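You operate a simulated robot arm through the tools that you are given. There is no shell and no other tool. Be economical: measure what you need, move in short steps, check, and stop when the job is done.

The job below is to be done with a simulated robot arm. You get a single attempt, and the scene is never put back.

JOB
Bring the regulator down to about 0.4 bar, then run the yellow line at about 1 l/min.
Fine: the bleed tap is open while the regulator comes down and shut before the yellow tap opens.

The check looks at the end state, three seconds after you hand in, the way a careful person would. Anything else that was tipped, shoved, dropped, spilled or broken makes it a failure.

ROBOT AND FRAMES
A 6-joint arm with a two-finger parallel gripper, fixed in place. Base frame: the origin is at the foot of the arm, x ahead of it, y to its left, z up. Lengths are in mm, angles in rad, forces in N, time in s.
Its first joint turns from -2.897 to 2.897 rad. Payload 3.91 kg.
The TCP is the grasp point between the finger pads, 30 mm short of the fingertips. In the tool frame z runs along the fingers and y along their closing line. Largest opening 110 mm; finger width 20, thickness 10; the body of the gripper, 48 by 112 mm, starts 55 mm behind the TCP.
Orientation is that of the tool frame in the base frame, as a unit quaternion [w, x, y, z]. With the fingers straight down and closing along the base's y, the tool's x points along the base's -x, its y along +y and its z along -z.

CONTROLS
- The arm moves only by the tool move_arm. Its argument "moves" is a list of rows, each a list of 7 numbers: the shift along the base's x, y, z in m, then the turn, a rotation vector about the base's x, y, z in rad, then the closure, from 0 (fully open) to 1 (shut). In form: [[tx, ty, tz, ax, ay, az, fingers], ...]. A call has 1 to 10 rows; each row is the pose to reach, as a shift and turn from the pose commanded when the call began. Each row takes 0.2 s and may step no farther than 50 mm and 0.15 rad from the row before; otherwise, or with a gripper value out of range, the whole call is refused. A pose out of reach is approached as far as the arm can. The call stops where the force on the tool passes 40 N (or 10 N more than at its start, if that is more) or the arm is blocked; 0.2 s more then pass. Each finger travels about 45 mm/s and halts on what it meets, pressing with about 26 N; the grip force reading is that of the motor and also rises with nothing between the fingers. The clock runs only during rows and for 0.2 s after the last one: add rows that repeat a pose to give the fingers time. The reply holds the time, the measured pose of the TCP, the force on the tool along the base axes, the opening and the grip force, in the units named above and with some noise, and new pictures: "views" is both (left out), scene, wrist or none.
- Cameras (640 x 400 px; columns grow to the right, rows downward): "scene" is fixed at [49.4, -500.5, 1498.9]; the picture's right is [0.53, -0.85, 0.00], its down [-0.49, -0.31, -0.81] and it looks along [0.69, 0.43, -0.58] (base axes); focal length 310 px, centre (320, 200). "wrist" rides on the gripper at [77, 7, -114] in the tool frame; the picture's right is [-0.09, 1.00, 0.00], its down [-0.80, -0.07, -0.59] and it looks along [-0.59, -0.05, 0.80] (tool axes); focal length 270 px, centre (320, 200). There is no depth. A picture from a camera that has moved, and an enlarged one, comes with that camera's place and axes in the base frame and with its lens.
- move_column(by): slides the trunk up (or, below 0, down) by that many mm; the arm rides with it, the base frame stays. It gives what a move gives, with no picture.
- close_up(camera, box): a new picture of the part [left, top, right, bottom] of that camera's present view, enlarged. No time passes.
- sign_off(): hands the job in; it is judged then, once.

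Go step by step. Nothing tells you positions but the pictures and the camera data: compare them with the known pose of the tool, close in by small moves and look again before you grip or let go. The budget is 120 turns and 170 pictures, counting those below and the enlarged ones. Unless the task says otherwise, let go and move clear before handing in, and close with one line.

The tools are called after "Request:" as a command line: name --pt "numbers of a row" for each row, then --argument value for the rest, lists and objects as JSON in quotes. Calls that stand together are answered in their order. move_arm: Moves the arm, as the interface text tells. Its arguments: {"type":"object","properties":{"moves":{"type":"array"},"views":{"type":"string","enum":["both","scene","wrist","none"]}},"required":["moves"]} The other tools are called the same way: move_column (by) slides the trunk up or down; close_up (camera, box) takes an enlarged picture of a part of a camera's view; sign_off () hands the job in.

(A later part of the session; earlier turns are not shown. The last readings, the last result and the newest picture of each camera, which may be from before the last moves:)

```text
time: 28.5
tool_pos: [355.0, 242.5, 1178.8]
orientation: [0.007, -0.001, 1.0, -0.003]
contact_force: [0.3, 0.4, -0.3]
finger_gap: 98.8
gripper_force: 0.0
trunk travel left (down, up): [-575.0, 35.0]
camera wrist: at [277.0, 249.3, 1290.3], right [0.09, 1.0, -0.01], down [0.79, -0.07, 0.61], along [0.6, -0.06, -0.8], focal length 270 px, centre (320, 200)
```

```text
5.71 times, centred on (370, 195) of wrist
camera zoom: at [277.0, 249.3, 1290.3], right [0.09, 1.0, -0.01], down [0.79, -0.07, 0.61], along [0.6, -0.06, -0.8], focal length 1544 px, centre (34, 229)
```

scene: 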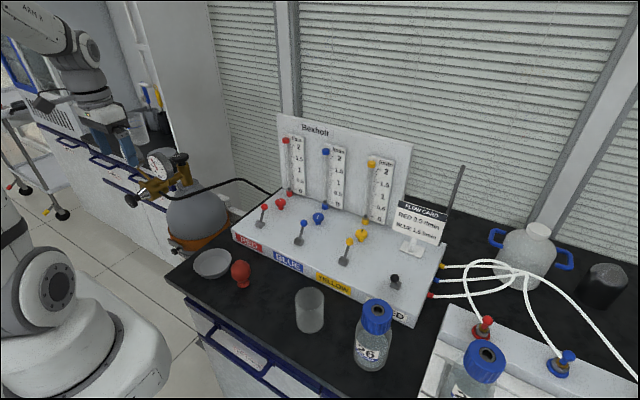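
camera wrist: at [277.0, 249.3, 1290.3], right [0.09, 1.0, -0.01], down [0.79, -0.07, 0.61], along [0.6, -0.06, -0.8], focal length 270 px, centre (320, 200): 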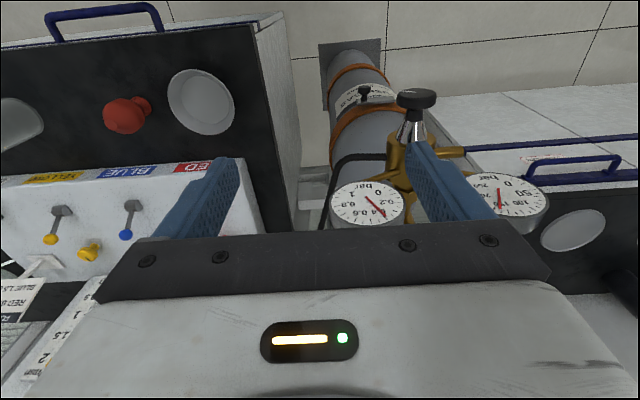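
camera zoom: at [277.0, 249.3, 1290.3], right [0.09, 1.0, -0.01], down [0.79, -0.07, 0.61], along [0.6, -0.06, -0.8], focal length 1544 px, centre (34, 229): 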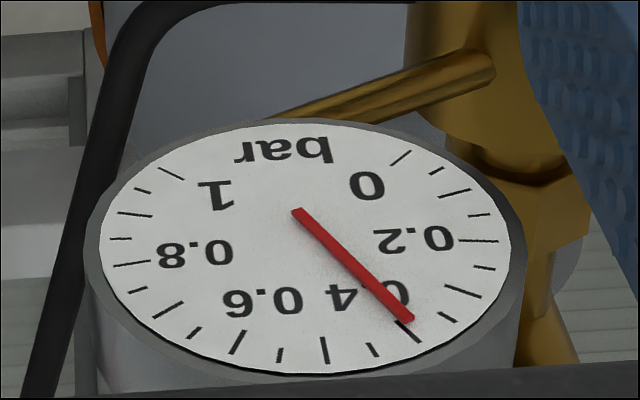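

The gauge now reads 0.40, with the needle right on the 0.4 tick. Next I'll return to the bleed lever to shut it.

Request:
move_arm --pt "0.01 -0.045 0 0 0 0 0.3" --pt "0.02 -0.09 0 0 0 0 0.5" --pt "0.03 -0.135 0 0 0 0 0.7" --pt "0.04 -0.18 0 0 0 0 1" --pt "0.05 -0.225 0 0 0 0 1" --pt "0.06 -0.27 0 0 0 0 1" --pt "0.07 -0.315 0 0 0 0 1" --pt "0.08 -0.36 0 0 0 0 1" --pt "0.09 -0.405 0 0 0 0 1" --pt "0.1 -0.45 0 0 0 0 1" --views "none"

Request:
move_arm --pt "0.01 -0.045 -0.01 0 0 0 1" --pt "0.02 -0.09 -0.02 0 0 0 1" --pt "0.028 -0.135 -0.03 0 0 0 1" --pt "0.028 -0.175 -0.05 0 0 0 1" --pt "0.028 -0.192 -0.09 0 0 0 1" --pt "0.028 -0.192 -0.13 0 0 0 1"

Request:
close_up --camera "scene" --box '[160, 152, 184, 182]'

```text
time: 30.7
tool_pos: [460.2, -207.0, 1176.8]
orientation: [0.006, -0.001, 1.0, -0.004]
contact_force: [0.6, -0.2, -0.1]
finger_gap: 0.1
gripper_force: 26.0
trunk travel left (down, up): [-575.0, 35.0]
```

```text
time: 32.1
tool_pos: [487.4, -396.4, 1047.1]
orientation: [0.007, -0.001, 1.0, -0.004]
contact_force: [0.2, 0.4, -0.4]
finger_gap: 0.0
gripper_force: 26.4
trunk travel left (down, up): [-575.0, 35.0]
camera wrist: at [408.9, -389.7, 1159.0], right [0.09, 1.0, -0.01], down [0.79, -0.07, 0.6], along [0.6, -0.06, -0.8], focal length 270 px, centre (320, 200)
```

scene: 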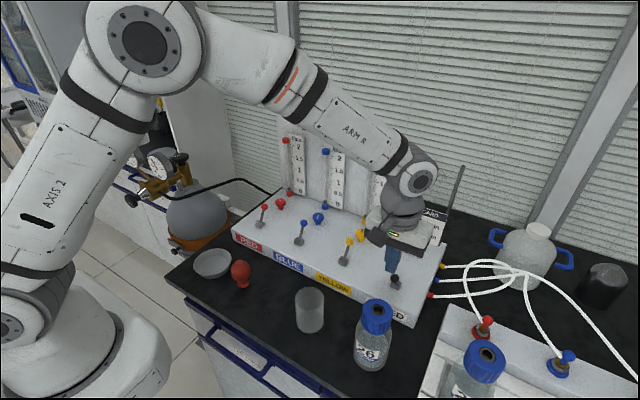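
wrist: 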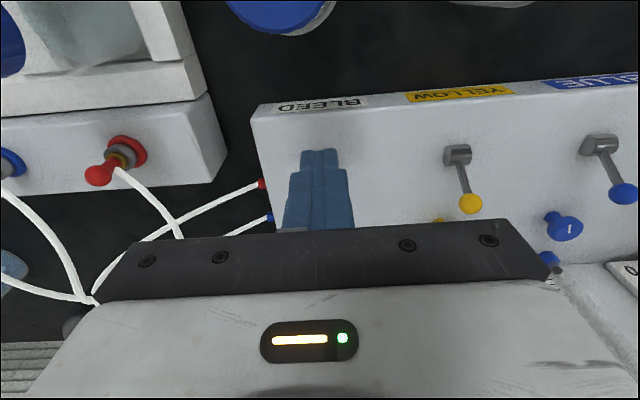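

```text
13.33 times, centred on (172, 167) of scene
camera zoom: at [49.4, -500.5, 1498.9], right [0.53, -0.85, 0.0], down [-0.49, -0.31, -0.81], along [0.69, 0.43, -0.58], focal length 4127 px, centre (2293, 640)
```

zoom: 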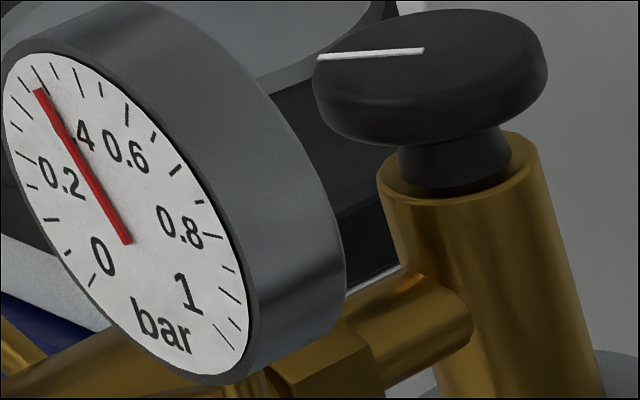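

The pressure is steady at 0.40. I'll descend in front of the bleed ball and push it back toward +x.

Request:
move_arm --pt "0 -0.003 -0.04 0 0 0 1" --pt "0 -0.003 -0.072 0 0 0 1" --pt "0.01 -0.003 -0.072 0 0 0 1" --pt "0.022 -0.003 -0.072 0 0 0 1" --pt "0.034 -0.003 -0.072 0 0 0 1" --pt "0.046 -0.003 -0.072 0 0 0 1" --pt "0.058 -0.003 -0.072 0 0 0 1" --pt "0.066 -0.003 -0.072 0 0 0 1"

```text
time: 33.9
tool_pos: [553.5, -400.4, 974.4]
orientation: [0.006, -0.001, 1.0, -0.003]
contact_force: [0.9, 0.3, 0.4]
finger_gap: 0.3
gripper_force: 26.0
trunk travel left (down, up): [-575.0, 35.0]
camera wrist: at [475.2, -393.5, 1086.5], right [0.09, 1.0, -0.01], down [0.79, -0.07, 0.6], along [0.6, -0.06, -0.8], focal length 270 px, centre (320, 200)
```

scene: 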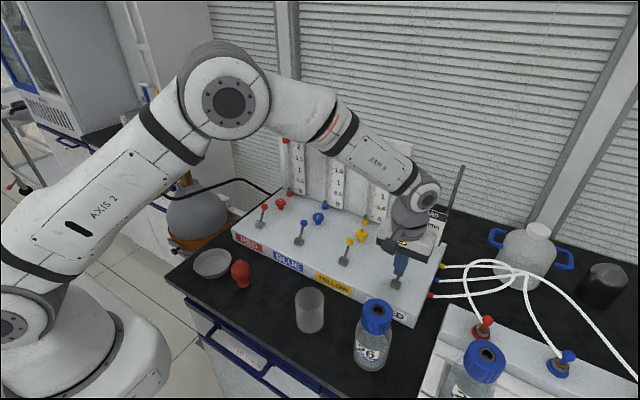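
wrist: 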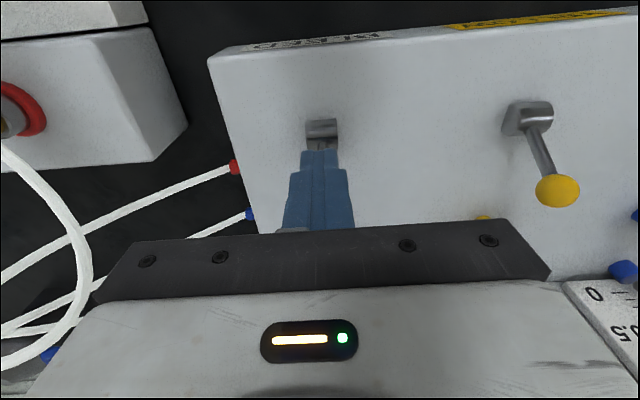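

It's past vertical. I'll push on to the end stop, then lift and look.

Request:
move_arm --pt "0.004 0 0 0 0 0 1" --pt "0.008 0 0 0 0 0 1" --pt "0.012 0 0 0 0 0 1" --pt "0.016 0 0 0 0 0 1" --views "none"

Request:
move_arm --pt "-0.015 0 0 0 0 0 1" --pt "-0.03 0 0.04 0 0 0 1" --pt "-0.07 0.02 0.07 0 0 0 1" --pt "-0.1 0.055 0.085 0 0 0 1"

```text
time: 34.9
tool_pos: [563.7, -401.0, 975.9]
orientation: [0.004, 0.0, 1.0, -0.002]
contact_force: [-38.3, 0.8, -4.7]
finger_gap: 0.1
gripper_force: 25.9
trunk travel left (down, up): [-575.0, 35.0]
```

```text
refused: row 3 steps farther than a row can; nothing moved
```

It's firmly at the stop. Retreating.

Request:
move_arm --pt "-0.02 0 0 0 0 0 1" --pt "-0.03 0 0.04 0 0 0 1" --pt "-0.06 0.02 0.07 0 0 0 1" --pt "-0.09 0.05 0.085 0 0 0 1"

Request:
close_up --camera "scene" --box '[330, 220, 450, 330]'

Request:
close_up --camera "scene" --box '[140, 140, 190, 190]'

```text
time: 35.9
tool_pos: [478.6, -348.2, 1061.1]
orientation: [0.007, -0.001, 1.0, -0.005]
contact_force: [0.4, 0.4, -0.3]
finger_gap: 0.0
gripper_force: 26.3
trunk travel left (down, up): [-575.0, 35.0]
camera wrist: at [400.0, -341.7, 1173.5], right [0.09, 1.0, -0.01], down [0.79, -0.06, 0.61], along [0.6, -0.06, -0.8], focal length 270 px, centre (320, 200)
```

scene: 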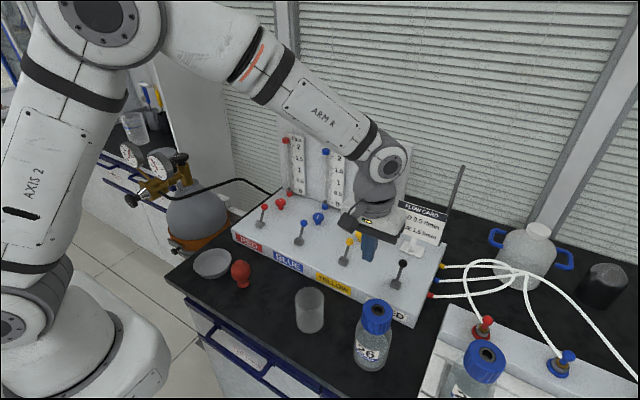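
wrist: 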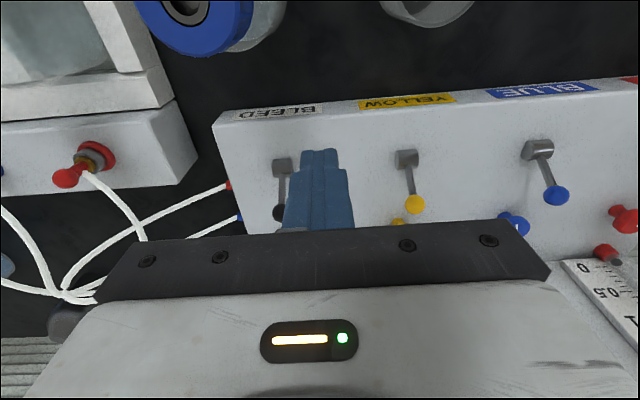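

```text
3.64 times, centred on (390, 275) of scene
camera zoom: at [49.4, -500.5, 1498.9], right [0.53, -0.85, 0.0], down [-0.49, -0.31, -0.81], along [0.69, 0.43, -0.58], focal length 1126 px, centre (66, -73)
```

zoom: 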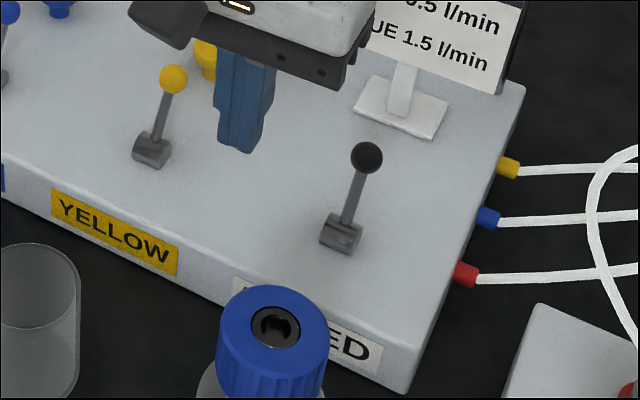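

```text
8.00 times, centred on (165, 165) of scene
camera zoom: at [49.4, -500.5, 1498.9], right [0.53, -0.85, 0.0], down [-0.49, -0.31, -0.81], along [0.69, 0.43, -0.58], focal length 2476 px, centre (1560, 480)
```

zoom: 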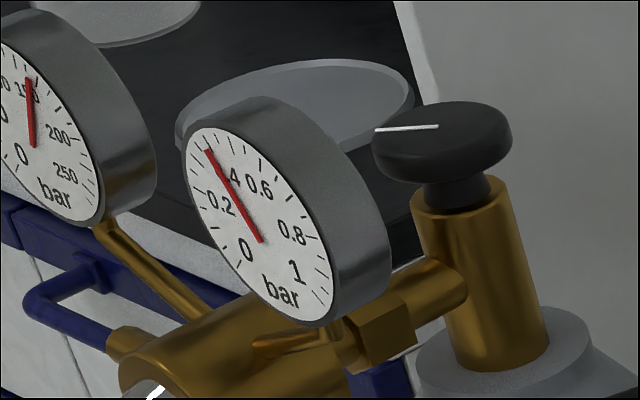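

The bleed is shut and the pressure holds at 0.4. Next is the yellow lever, with its ball at about (576, -262, 959) and the needle knob behind it. I'll go above the gap between them with fingers closed.

Request:
move_arm --pt "0.03 0.025 0 0 0 0 1" --pt "0.06 0.05 0 0 0 0 1" --pt "0.09 0.075 0 0 0 0 1" --pt "0.125 0.086 0 0 0 0 1" --pt "0.125 0.086 -0.04 0 0 0 1"

```text
time: 37.1
tool_pos: [603.3, -263.1, 1022.4]
orientation: [0.006, -0.001, 1.0, -0.004]
contact_force: [0.1, 0.1, -0.1]
finger_gap: 0.0
gripper_force: 25.9
trunk travel left (down, up): [-575.0, 35.0]
camera wrist: at [524.5, -255.5, 1135.6], right [0.09, 1.0, -0.01], down [0.79, -0.07, 0.61], along [0.6, -0.06, -0.8], focal length 270 px, centre (320, 200)
```

scene: 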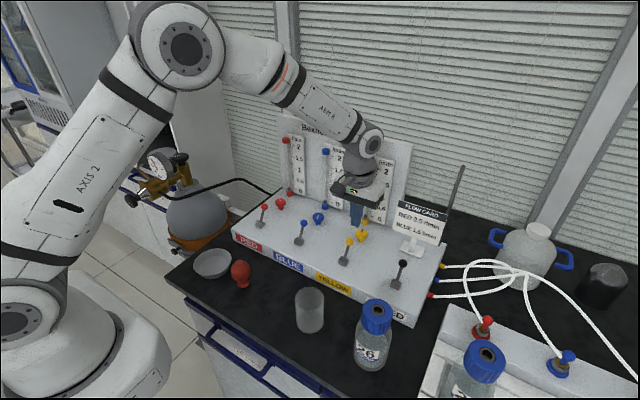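
wrist: 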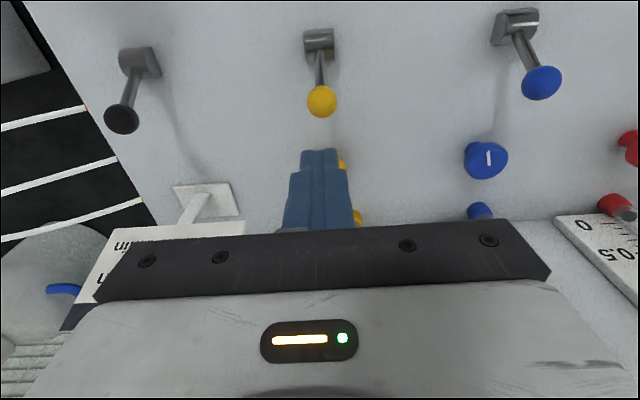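

Aligned. I'll lower so the tips sit at z≈951 and push the yellow ball toward -x.

Request:
move_arm --pt "0.001 0.002 -0.02 0 0 0 1" --pt "0.001 0.002 -0.042 0 0 0 1" --pt "-0.01 0.002 -0.042 0 0 0 1" --pt "-0.02 0.002 -0.042 0 0 0 1" --pt "-0.03 0.002 -0.042 0 0 0 1" --pt "-0.04 0.002 -0.042 0 0 0 1" --pt "-0.05 0.002 -0.042 0 0 0 1" --pt "-0.056 0.002 -0.042 0 0 0 1"

```text
time: 38.9
tool_pos: [549.0, -262.4, 977.6]
orientation: [0.007, -0.001, 1.0, -0.004]
contact_force: [4.6, 1.0, 0.1]
finger_gap: 0.1
gripper_force: 25.6
trunk travel left (down, up): [-575.0, 35.0]
camera wrist: at [470.5, -254.5, 1090.6], right [0.09, 1.0, -0.01], down [0.79, -0.07, 0.61], along [0.6, -0.06, -0.8], focal length 270 px, centre (320, 200)
```

scene: 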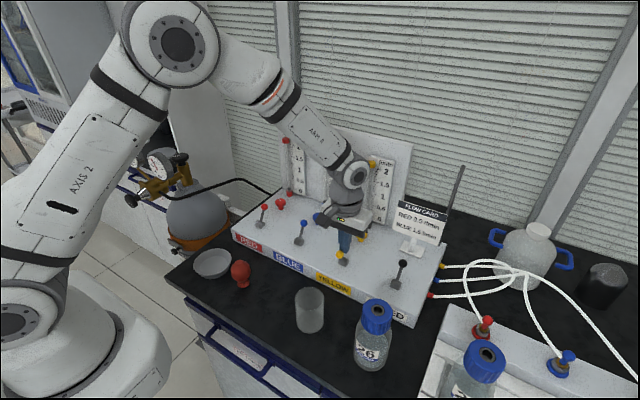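
wrist: 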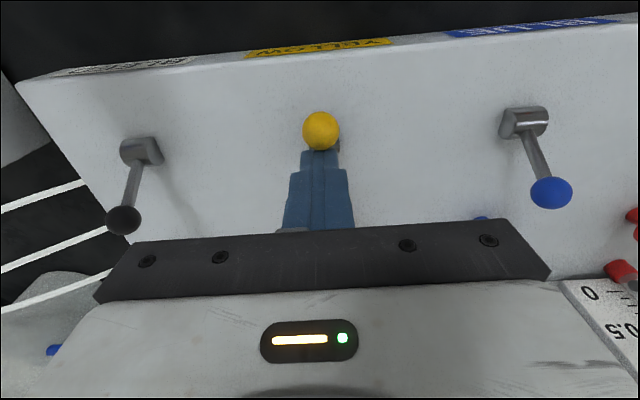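

It moved. A short push will confirm the stop, then I'll retreat and look at the flow.

Request:
move_arm --pt "-0.004 0 0 0 0 0 1" --pt "-0.007 0 0 0 0 0 1" --views "none"

Request:
move_arm --pt "0.015 0 0.005 0 0 0 1" --pt "0.015 0 0.045 0 0 0 0.8" --pt "0 0 0.09 0 0 0 0.6" --pt "-0.04 0 0.11 0 0 0 0.4"

Request:
close_up --camera "scene" --box '[270, 120, 430, 280]'

Request:
close_up --camera "scene" --box '[140, 140, 190, 190]'

```text
time: 39.5
tool_pos: [548.0, -261.6, 978.5]
orientation: [0.009, -0.001, 1.0, -0.006]
contact_force: [37.5, 0.7, 7.1]
finger_gap: 0.1
gripper_force: 26.2
trunk travel left (down, up): [-575.0, 35.0]
```

```text
time: 40.5
tool_pos: [496.8, -263.0, 1090.7]
orientation: [0.007, -0.001, 1.0, -0.004]
contact_force: [-0.1, 0.0, 0.3]
finger_gap: 65.7
gripper_force: 0.3
trunk travel left (down, up): [-575.0, 35.0]
camera wrist: at [419.0, -254.9, 1202.2], right [0.09, 1.0, -0.01], down [0.79, -0.07, 0.61], along [0.6, -0.06, -0.8], focal length 270 px, centre (320, 200)
```

scene: 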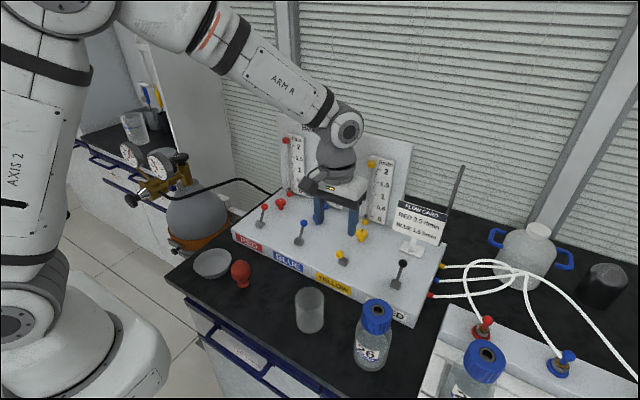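
wrist: 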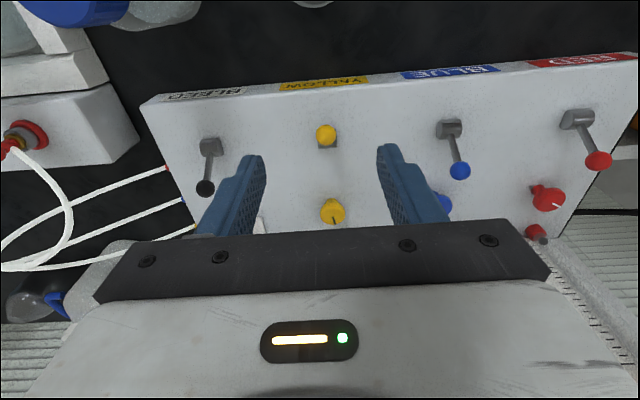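

```text
2.50 times, centred on (350, 200) of scene
camera zoom: at [49.4, -500.5, 1498.9], right [0.53, -0.85, 0.0], down [-0.49, -0.31, -0.81], along [0.69, 0.43, -0.58], focal length 774 px, centre (245, 200)
```

zoom: 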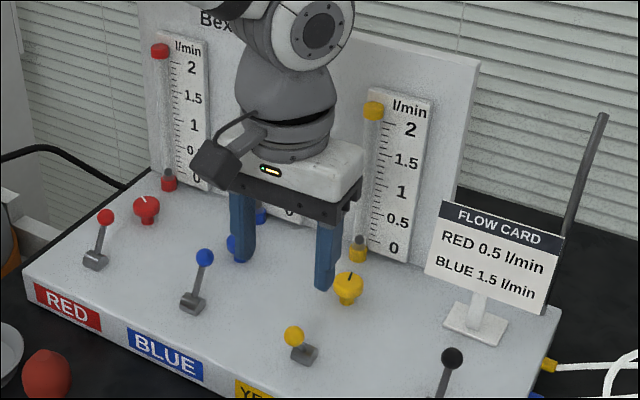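

```text
8.00 times, centred on (165, 165) of scene
camera zoom: at [49.4, -500.5, 1498.9], right [0.53, -0.85, 0.0], down [-0.49, -0.31, -0.81], along [0.69, 0.43, -0.58], focal length 2476 px, centre (1560, 480)
```

zoom: 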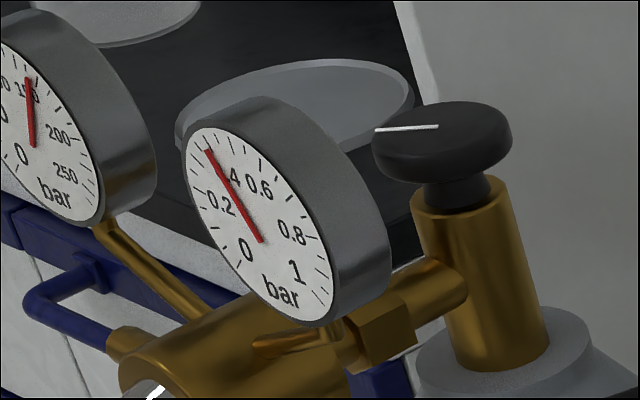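

The yellow tap is open but there's no flow, because the needle valve is shut. The yellow knob is at about (633, -263, 945), so I'll hover over it.

Request:
move_arm --pt "0.045 0 0 0 0 0 0.45" --pt "0.09 0 0 0 0 0 0.45" --pt "0.136 0 0 0 0 0 0.45" --pt "0.136 0 -0.045 0 0 0 0.45" --pt "0.136 0 -0.08 0 0 0 0.45"

```text
time: 41.7
tool_pos: [636.2, -262.5, 1006.7]
orientation: [0.006, -0.001, 1.0, -0.003]
contact_force: [-0.1, -0.9, -0.7]
finger_gap: 60.4
gripper_force: 0.1
trunk travel left (down, up): [-575.0, 35.0]
camera wrist: at [557.9, -255.2, 1119.7], right [0.09, 1.0, -0.01], down [0.79, -0.07, 0.6], along [0.6, -0.06, -0.8], focal length 270 px, centre (320, 200)
```

scene: 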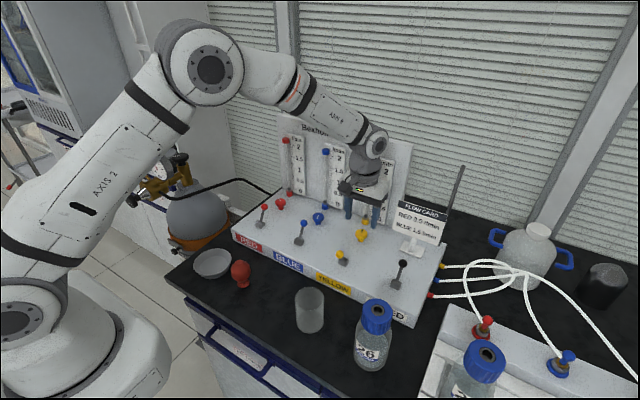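
wrist: 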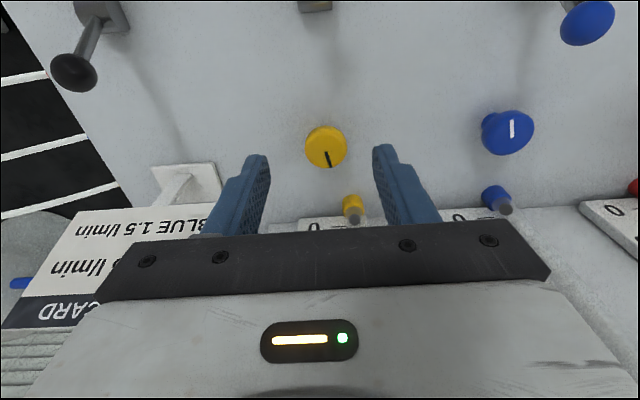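

The knob centre is at about (639, -261). I'll pre-rotate by -0.45 about z for a longer opening stroke, and descend.

Request:
move_arm --pt "0.001 0.001 0 0 0 -0.15 0.45" --pt "0.003 0.0015 0 0 0 -0.3 0.45" --pt "0.003 0.0015 0 0 0 -0.45 0.45" --pt "0.003 0.0015 -0.03 0 0 -0.45 0.45" --pt "0.003 0.0015 -0.057 0 0 -0.45 0.45"

```text
time: 42.9
tool_pos: [638.3, -259.6, 950.4]
orientation: [0.005, 0.222, 0.975, -0.004]
contact_force: [-0.5, 0.3, 0.5]
finger_gap: 60.2
gripper_force: 0.1
trunk travel left (down, up): [-575.0, 35.0]
camera wrist: at [571.4, -218.1, 1062.9], right [0.51, 0.86, -0.01], down [0.69, -0.4, 0.6], along [0.52, -0.31, -0.8], focal length 270 px, centre (320, 200)
```

scene: 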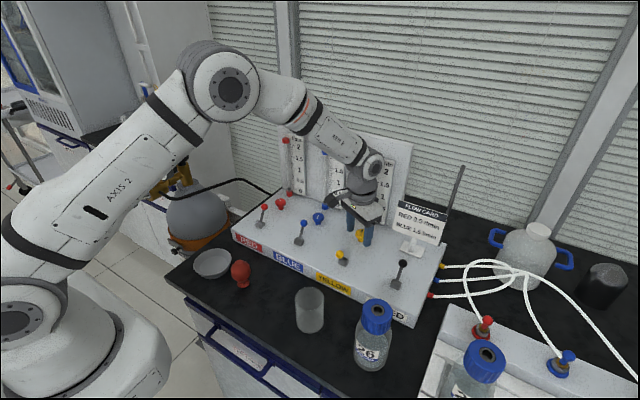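
wrist: 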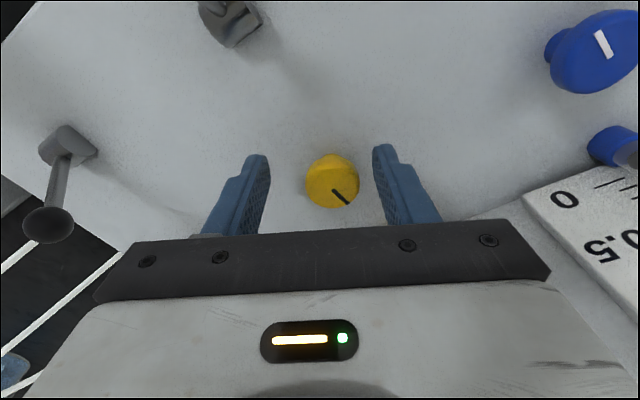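

The knob sits about 6 mm toward the right finger, so I'll re-centre and close gently.

Request:
move_arm --pt "0.0032 0.0055 0 0 0 0 0.45" --pt "0.0032 0.0055 0 0 0 0 0.6" --pt "0.0032 0.0055 0 0 0 0 0.62"

Request:
close_up --camera "scene" --box '[330, 190, 410, 270]'

```text
time: 43.7
tool_pos: [642.4, -255.3, 951.5]
orientation: [0.005, 0.222, 0.975, -0.004]
contact_force: [-0.2, -0.3, 0.2]
finger_gap: 41.9
gripper_force: 0.1
trunk travel left (down, up): [-575.0, 35.0]
camera wrist: at [574.5, -213.6, 1063.6], right [0.51, 0.86, -0.01], down [0.69, -0.4, 0.6], along [0.52, -0.31, -0.8], focal length 270 px, centre (320, 200)
```

scene: 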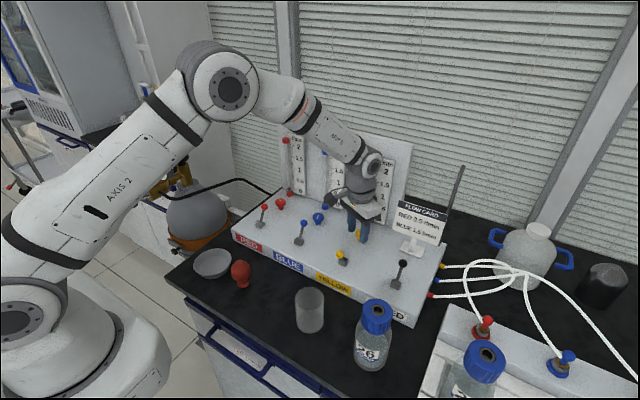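
wrist: 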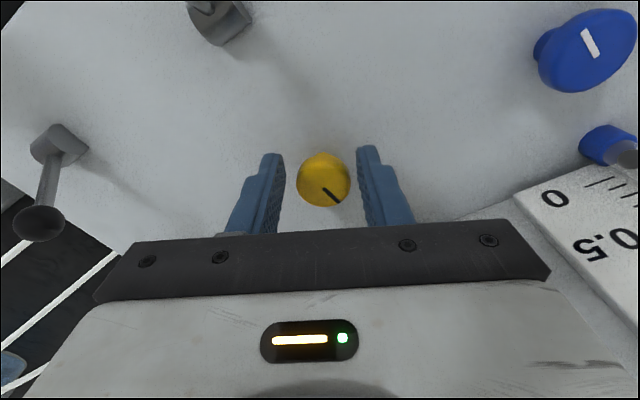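

```text
5.00 times, centred on (370, 230) of scene
camera zoom: at [49.4, -500.5, 1498.9], right [0.53, -0.85, 0.0], down [-0.49, -0.31, -0.81], along [0.69, 0.43, -0.58], focal length 1548 px, centre (70, 50)
```

zoom: 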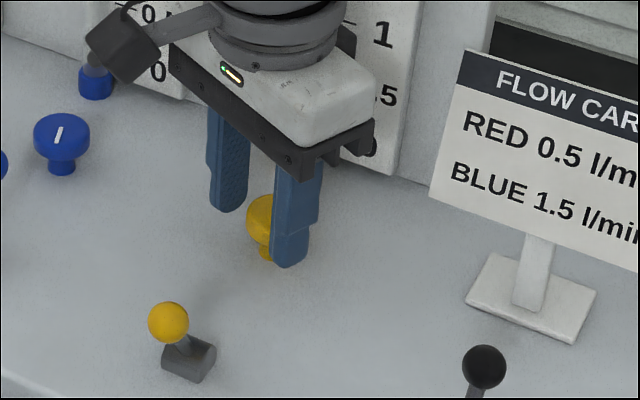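

Centred. I'll close and turn +0.5 rad (counter-clockwise from above) to open.

Request:
move_arm --pt "0 0 0 0 0 0 0.8" --pt "0 0 0 0 0 0 1" --pt "0 0 0 0 0 0 1" --pt "0 0 0 0 0 0.1 1" --pt "0 0 0 0 0 0.2 1" --pt "0 0 0 0 0 0.3 1" --pt "0 0 0 0 0 0.4 1" --pt "0 0 0 0 0 0.5 1" --pt "0 0 0 0 0 0.5 1"

Request:
close_up --camera "scene" --box '[340, 140, 420, 240]'

```text
time: 45.7
tool_pos: [641.3, -261.1, 950.7]
orientation: [0.007, -0.026, 1.0, -0.003]
contact_force: [-16.8, -32.0, 1.0]
finger_gap: 31.8
gripper_force: 44.8
trunk travel left (down, up): [-575.0, 35.0]
camera wrist: at [561.8, -257.2, 1063.6], right [0.04, 1.0, -0.01], down [0.8, -0.03, 0.61], along [0.61, -0.03, -0.8], focal length 270 px, centre (320, 200)
```

scene: 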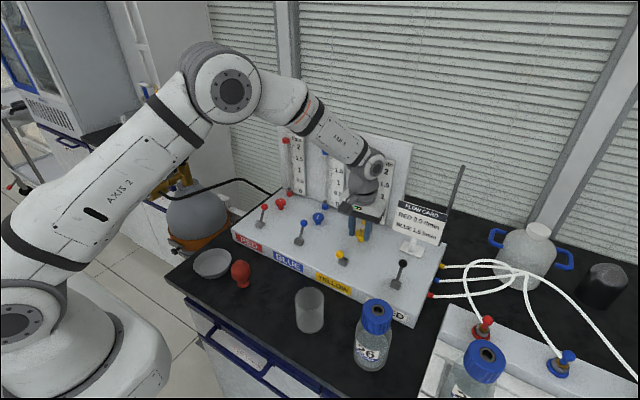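
wrist: 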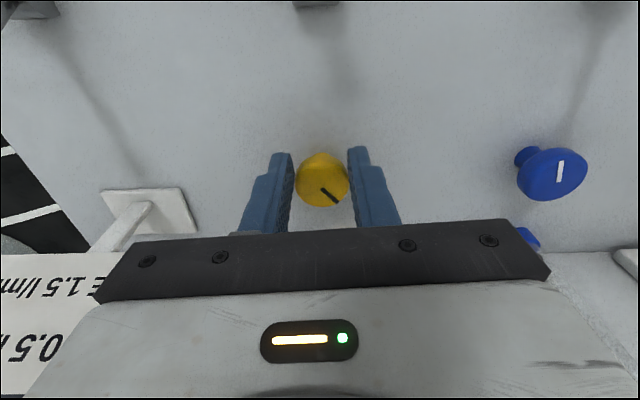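

```text
4.00 times, centred on (380, 190) of scene
camera zoom: at [49.4, -500.5, 1498.9], right [0.53, -0.85, 0.0], down [-0.49, -0.31, -0.81], along [0.69, 0.43, -0.58], focal length 1238 px, centre (80, 240)
```

zoom: 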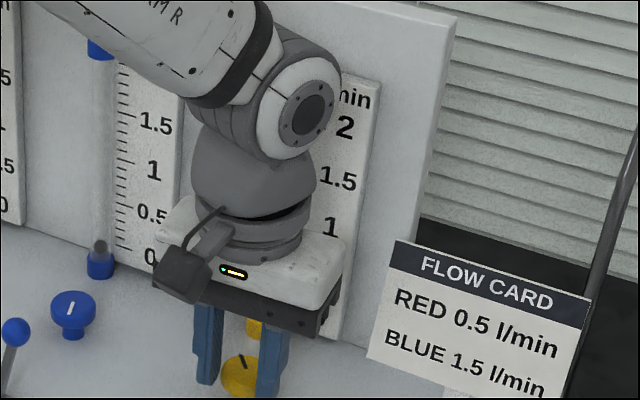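

The knob turned 0.45 rad with the gripper. I'll release, correct the centring, lift, and back away to see the float.

Request:
move_arm --pt "-0.001 -0.006 0 0 0 0.5 0.8" --pt "-0.001 -0.006 0 0 0 0.5 0.5" --pt "-0.001 -0.006 0.045 0 0 0.4 0.45" --pt "-0.03 -0.006 0.07 0 0 0.26 0.45" --pt "-0.075 -0.006 0.08 0 0 0.13 0.45" --pt "-0.12 -0.006 0.08 0 0 0 0.45" --pt "-0.16 0.0 0.08 0 0 0 0.45"

Request:
close_up --camera "scene" --box '[340, 140, 420, 240]'

```text
refused: row 1 steps farther than a row can; nothing moved
```

```text
4.00 times, centred on (380, 190) of scene
camera zoom: at [49.4, -500.5, 1498.9], right [0.53, -0.85, 0.0], down [-0.49, -0.31, -0.81], along [0.69, 0.43, -0.58], focal length 1238 px, centre (80, 240)
```

zoom: 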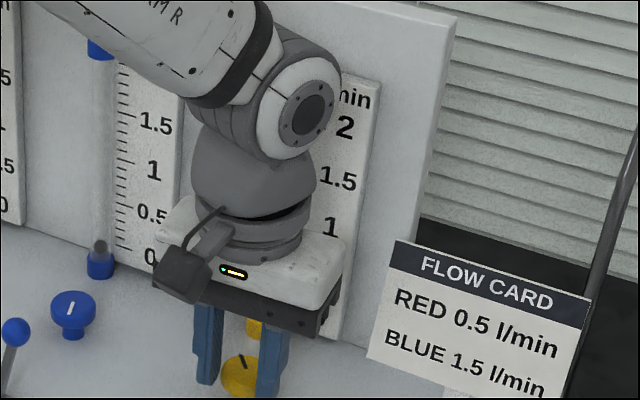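

Rotations are relative to the current pose, so I'm correcting that.

Request:
move_arm --pt "-0.001 -0.006 0 0 0 0 0.8" --pt "-0.001 -0.006 0 0 0 0 0.5" --pt "-0.001 -0.006 0.045 0 0 0 0.45" --pt "-0.03 -0.006 0.07 0 0 0 0.45" --pt "-0.075 -0.006 0.08 0 0 0 0.45" --pt "-0.12 -0.006 0.08 0 0 0 0.45" --pt "-0.16 0.0 0.08 0 0 0 0.45"

Request:
close_up --camera "scene" --box '[340, 140, 420, 240]'

```text
time: 47.3
tool_pos: [480.9, -254.1, 1032.4]
orientation: [0.007, -0.026, 1.0, -0.004]
contact_force: [0.0, -0.6, -0.6]
finger_gap: 60.5
gripper_force: 0.2
trunk travel left (down, up): [-575.0, 35.0]
camera wrist: at [402.5, -250.7, 1145.0], right [0.04, 1.0, -0.01], down [0.8, -0.03, 0.61], along [0.61, -0.03, -0.8], focal length 270 px, centre (320, 200)
```

scene: 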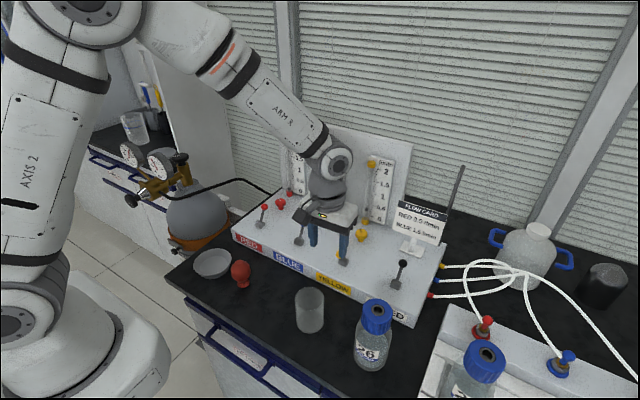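
wrist: 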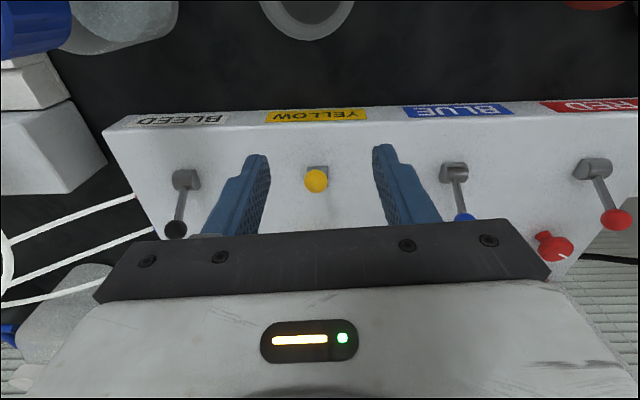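

```text
4.00 times, centred on (380, 190) of scene
camera zoom: at [49.4, -500.5, 1498.9], right [0.53, -0.85, 0.0], down [-0.49, -0.31, -0.81], along [0.69, 0.43, -0.58], focal length 1238 px, centre (80, 240)
```

zoom: 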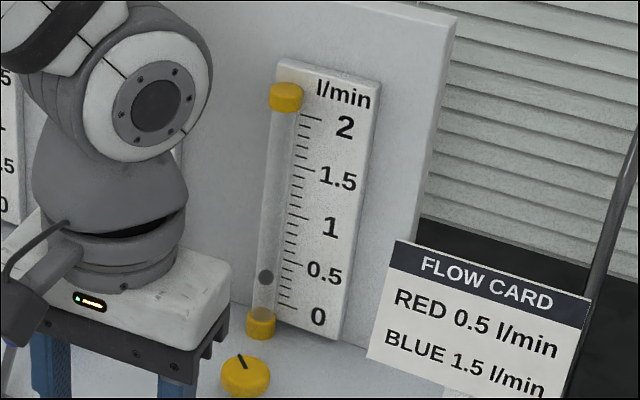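

The float shows about 0.23 l/min after 0.45 rad. I'll go back, regrip pre-rotated at about -0.5, and turn roughly +0.9.

Request:
move_arm --pt "0.045 -0.006 0 0 0 -0.13 0.5" --pt "0.09 -0.008 0 0 0 -0.26 0.5" --pt "0.13 -0.008 -0.01 0 0 -0.39 0.5" --pt "0.16 -0.008 -0.035 0 0 -0.52 0.5" --pt "0.16 -0.008 -0.0815 0 0 -0.52 0.5" --pt "0.16 -0.008 -0.0815 0 0 -0.52 0.62" --views "wrist"

```text
time: 48.7
tool_pos: [642.8, -262.2, 949.1]
orientation: [0.006, 0.232, 0.973, -0.005]
contact_force: [5.7, 10.6, 1.3]
finger_gap: 48.0
gripper_force: 6.5
trunk travel left (down, up): [-575.0, 35.0]
camera wrist: at [576.9, -219.6, 1062.1], right [0.53, 0.85, -0.01], down [0.68, -0.42, 0.61], along [0.51, -0.32, -0.8], focal length 270 px, centre (320, 200)
```

wrist: 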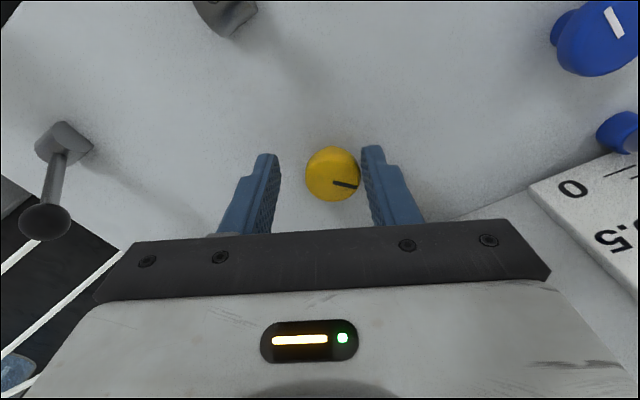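

The left/right offsets at two orientations put the knob axis nearer (650, -260.5). I'll open slightly and shift onto it.

Request:
move_arm --pt "0 0 0 0 0 0 0.45" --pt "0.008 0.0015 0 0 0 0 0.5" --pt "0.008 0.0015 -0.004 0 0 0 0.6" --views "wrist"

```text
time: 49.5
tool_pos: [650.1, -261.3, 945.9]
orientation: [0.005, 0.232, 0.973, -0.005]
contact_force: [0.5, -0.2, 0.2]
finger_gap: 44.0
gripper_force: 0.1
trunk travel left (down, up): [-575.0, 35.0]
camera wrist: at [584.2, -219.4, 1058.0], right [0.53, 0.85, -0.01], down [0.68, -0.42, 0.6], along [0.51, -0.32, -0.8], focal length 270 px, centre (320, 200)
```

wrist: 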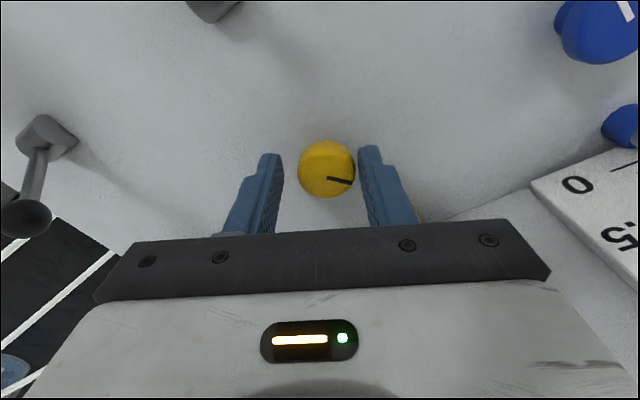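

Nearly centred. I'll nudge +2 mm, close, and turn +0.3 first to check forces.

Request:
move_arm --pt "0.001 0.002 0 0 0 0 0.7" --pt "0.001 0.002 0 0 0 0 0.9" --pt "0.001 0.002 0 0 0 0 1" --pt "0.001 0.002 0 0 0 0.1 1" --pt "0.001 0.002 0 0 0 0.2 1" --pt "0.001 0.002 0 0 0 0.3 1" --views "wrist"

```text
time: 50.9
tool_pos: [652.0, -258.7, 945.7]
orientation: [0.006, 0.083, 0.997, -0.005]
contact_force: [1.6, 6.6, 3.0]
finger_gap: 33.5
gripper_force: 44.8
trunk travel left (down, up): [-575.0, 35.0]
camera wrist: at [576.0, -238.8, 1057.9], right [0.25, 0.97, -0.01], down [0.77, -0.2, 0.61], along [0.58, -0.16, -0.8], focal length 270 px, centre (320, 200)
```

wrist: 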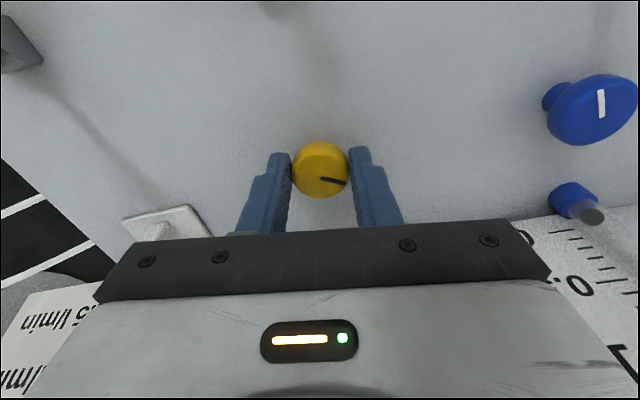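

Forces are low and the knob follows the gripper. I'll continue turning by +0.6.

Request:
move_arm --pt "0 0 0 0 0 0.12 1" --pt "0 0 0 0 0 0.24 1" --pt "0 0 0 0 0 0.36 1" --pt "0 0 0 0 0 0.48 1" --pt "0 0 0 0 0 0.6 1" --views "scene"

Request:
close_up --camera "scene" --box '[340, 140, 420, 240]'

```text
time: 52.1
tool_pos: [650.6, -261.3, 945.6]
orientation: [0.008, -0.214, 0.977, -0.004]
contact_force: [2.5, -6.0, 8.4]
finger_gap: 33.6
gripper_force: 45.1
trunk travel left (down, up): [-575.0, 35.0]
```

scene: 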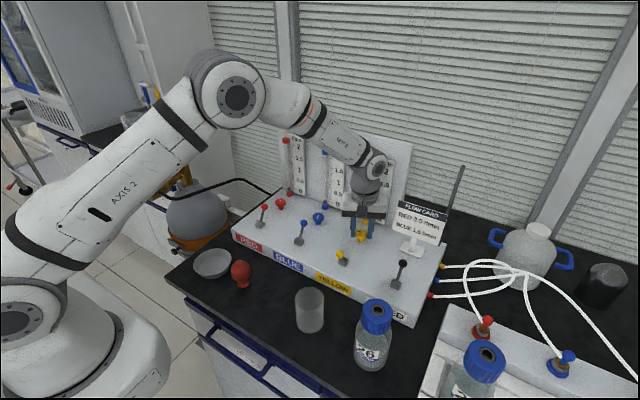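

```text
4.00 times, centred on (380, 190) of scene
camera zoom: at [49.4, -500.5, 1498.9], right [0.53, -0.85, 0.0], down [-0.49, -0.31, -0.81], along [0.69, 0.43, -0.58], focal length 1238 px, centre (80, 240)
```

zoom: 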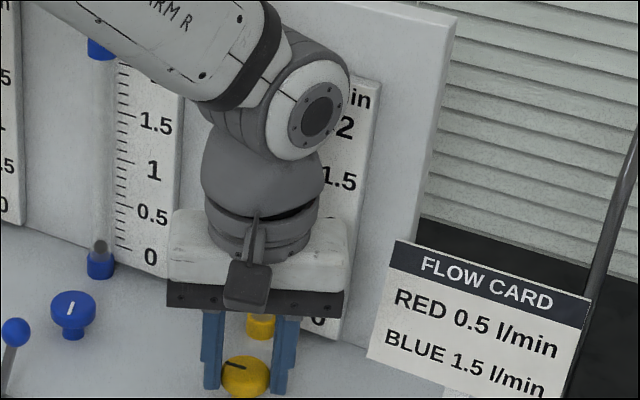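

Forces are low. I'll release, lift, rotate back and retreat to read the float.

Request:
move_arm --pt "0 0 0 0 0 0 0.7" --pt "0 0 0 0 0 0 0.5" --pt "0 0 0.045 0 0 -0.12 0.45" --pt "-0.03 0 0.075 0 0 -0.24 0.45" --pt "-0.075 0 0.08 0 0 -0.38 0.45" --pt "-0.12 0 0.08 0 0 -0.52 0.45" --pt "-0.165 0 0.08 0 0 -0.66 0.45" --pt "-0.165 0 0.08 0 0 -0.8 0.45" --pt "-0.165 0 0.08 0 0 -0.9 0.45" --views "scene"

Request:
close_up --camera "scene" --box '[340, 140, 420, 240]'

```text
time: 54.1
tool_pos: [486.7, -260.0, 1026.3]
orientation: [0.005, 0.234, 0.972, -0.005]
contact_force: [0.6, 0.0, 0.4]
finger_gap: 60.5
gripper_force: 0.1
trunk travel left (down, up): [-575.0, 35.0]
```

scene: 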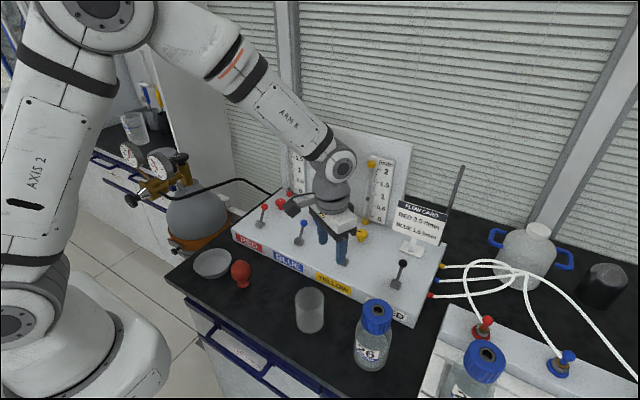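

```text
4.00 times, centred on (380, 190) of scene
camera zoom: at [49.4, -500.5, 1498.9], right [0.53, -0.85, 0.0], down [-0.49, -0.31, -0.81], along [0.69, 0.43, -0.58], focal length 1238 px, centre (80, 240)
```

zoom: 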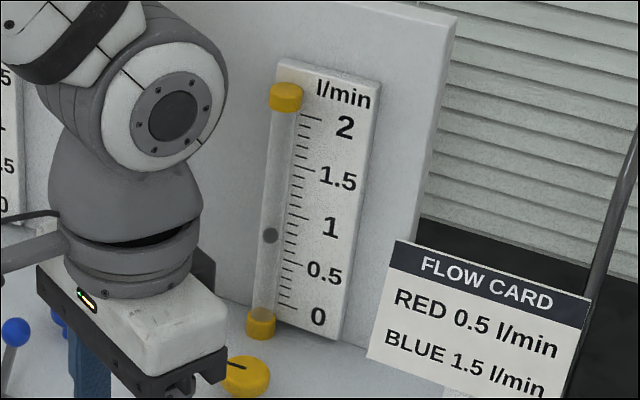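

Request:
close_up --camera "scene" --box '[396, 180, 436, 225]'

Request:
close_up --camera "scene" --box '[398, 160, 440, 230]'

Request:
close_up --camera "scene" --box '[360, 160, 400, 230]'

```text
8.89 times, centred on (416, 202) of scene
camera zoom: at [49.4, -500.5, 1498.9], right [0.53, -0.85, 0.0], down [-0.49, -0.31, -0.81], along [0.69, 0.43, -0.58], focal length 2751 px, centre (-533, 178)
```

zoom: 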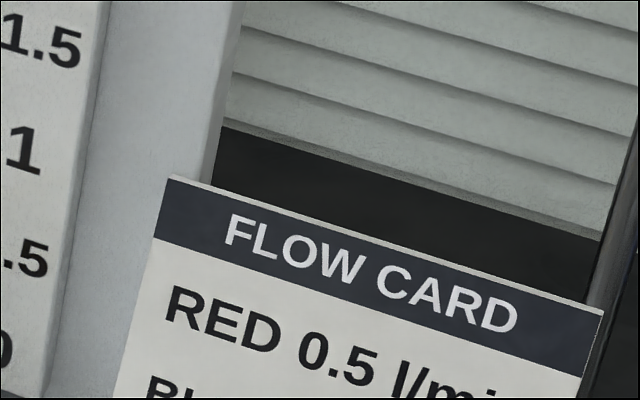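

```text
5.71 times, centred on (419, 195) of scene
camera zoom: at [49.4, -500.5, 1498.9], right [0.53, -0.85, 0.0], down [-0.49, -0.31, -0.81], along [0.69, 0.43, -0.58], focal length 1769 px, centre (-246, 229)
```

zoom: 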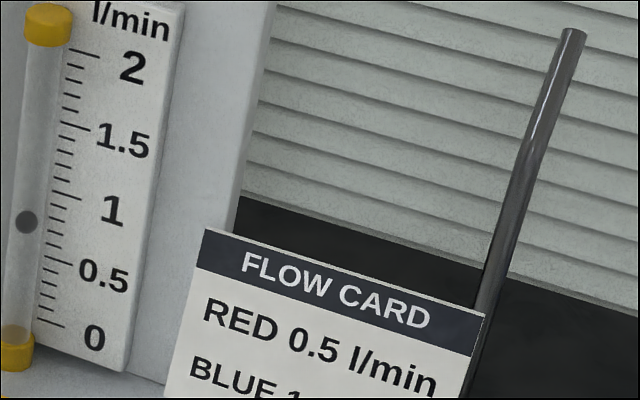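

```text
5.71 times, centred on (380, 195) of scene
camera zoom: at [49.4, -500.5, 1498.9], right [0.53, -0.85, 0.0], down [-0.49, -0.31, -0.81], along [0.69, 0.43, -0.58], focal length 1769 px, centre (-23, 229)
```

zoom: 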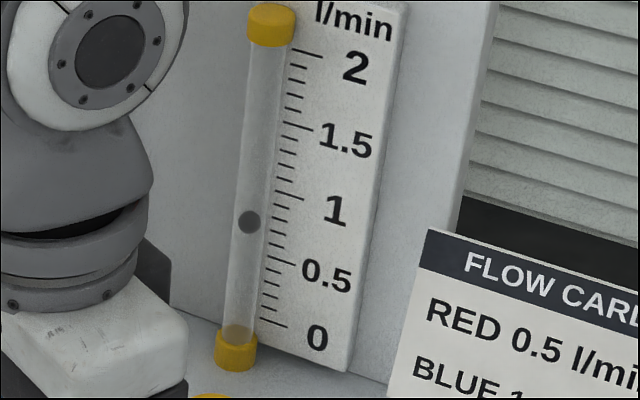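

Using the rest-position offset to correct for parallax, the flow is about 0.77 l/min, so it needs roughly +0.45 rad more. I'll regrip.

Request:
move_arm --pt "0.045 0 0 0 0 0 0.5" --pt "0.09 0 0 0 0 0 0.5" --pt "0.135 0 -0.005 0 0 0 0.5" --pt "0.164 0 -0.035 0 0 0 0.5" --pt "0.164 0 -0.08 0 0 0 0.5" --pt "0.164 0 -0.08 0 0 0 0.6" --views "wrist"

```text
time: 55.5
tool_pos: [652.7, -258.3, 945.5]
orientation: [0.005, 0.232, 0.973, -0.005]
contact_force: [0.7, -0.5, 0.2]
finger_gap: 44.0
gripper_force: 0.1
trunk travel left (down, up): [-575.0, 35.0]
camera wrist: at [586.0, -216.8, 1057.5], right [0.53, 0.85, -0.01], down [0.68, -0.42, 0.61], along [0.51, -0.32, -0.8], focal length 270 px, centre (320, 200)
```

wrist: 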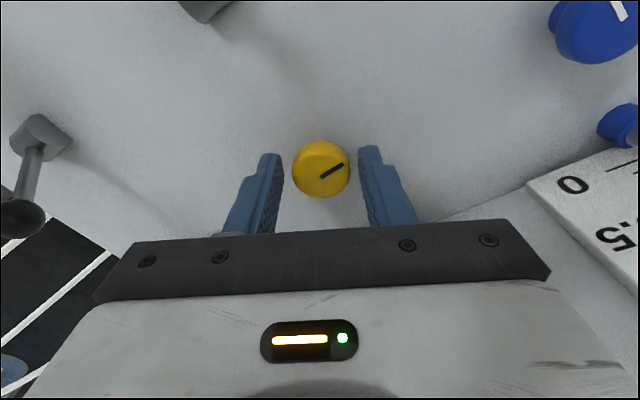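

Centred. I'll close and turn +0.45.

Request:
move_arm --pt "0 0 0 0 0 0 0.8" --pt "0 0 0 0 0 0 1" --pt "0 0 0 0 0 0 1" --pt "0 0 0 0 0 0.12 1" --pt "0 0 0 0 0 0.24 1" --pt "0 0 0 0 0 0.36 1" --pt "0 0 0 0 0 0.45 1" --pt "0 0 0 0 0 0.45 1" --views "none"

Request:
move_arm --pt "0 0 0 0 0 0 0.7" --pt "0 0 0 0 0 0 0.5" --pt "0 0 0.045 0 0 -0.12 0.45" --pt "-0.03 0 0.075 0 0 -0.24 0.45" --pt "-0.075 0 0.08 0 0 -0.36 0.45" --pt "-0.12 0 0.08 0 0 -0.45 0.45" --pt "-0.165 0 0.08 0 0 -0.45 0.45" --views "wrist"

Request:
close_up --camera "scene" --box '[360, 160, 400, 230]'

```text
time: 57.3
tool_pos: [652.6, -259.5, 945.6]
orientation: [0.006, 0.009, 1.0, -0.003]
contact_force: [6.3, 1.3, -6.2]
finger_gap: 33.2
gripper_force: 44.2
trunk travel left (down, up): [-575.0, 35.0]
```

```text
time: 58.9
tool_pos: [480.9, -260.9, 1027.5]
orientation: [0.006, 0.233, 0.972, -0.005]
contact_force: [-0.2, 0.0, 0.4]
finger_gap: 60.4
gripper_force: 0.2
trunk travel left (down, up): [-575.0, 35.0]
camera wrist: at [415.8, -219.1, 1139.9], right [0.53, 0.85, -0.01], down [0.68, -0.42, 0.61], along [0.51, -0.32, -0.8], focal length 270 px, centre (320, 200)
```

wrist: 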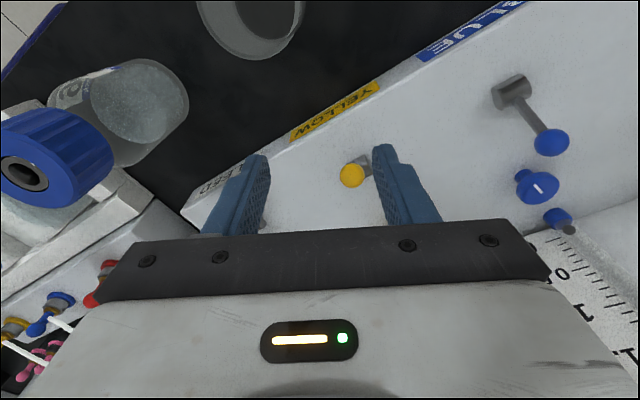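

```text
5.71 times, centred on (380, 195) of scene
camera zoom: at [49.4, -500.5, 1498.9], right [0.53, -0.85, 0.0], down [-0.49, -0.31, -0.81], along [0.69, 0.43, -0.58], focal length 1769 px, centre (-23, 229)
```

zoom: 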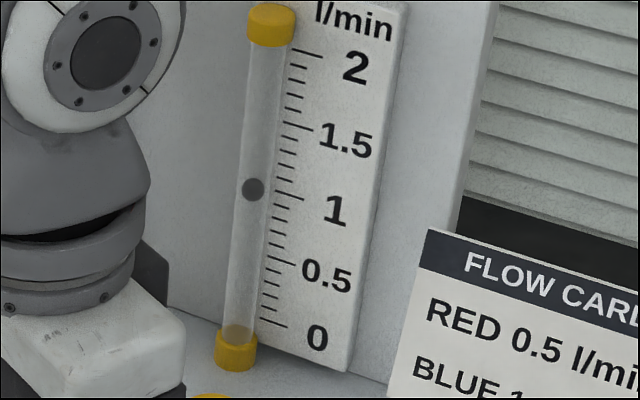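

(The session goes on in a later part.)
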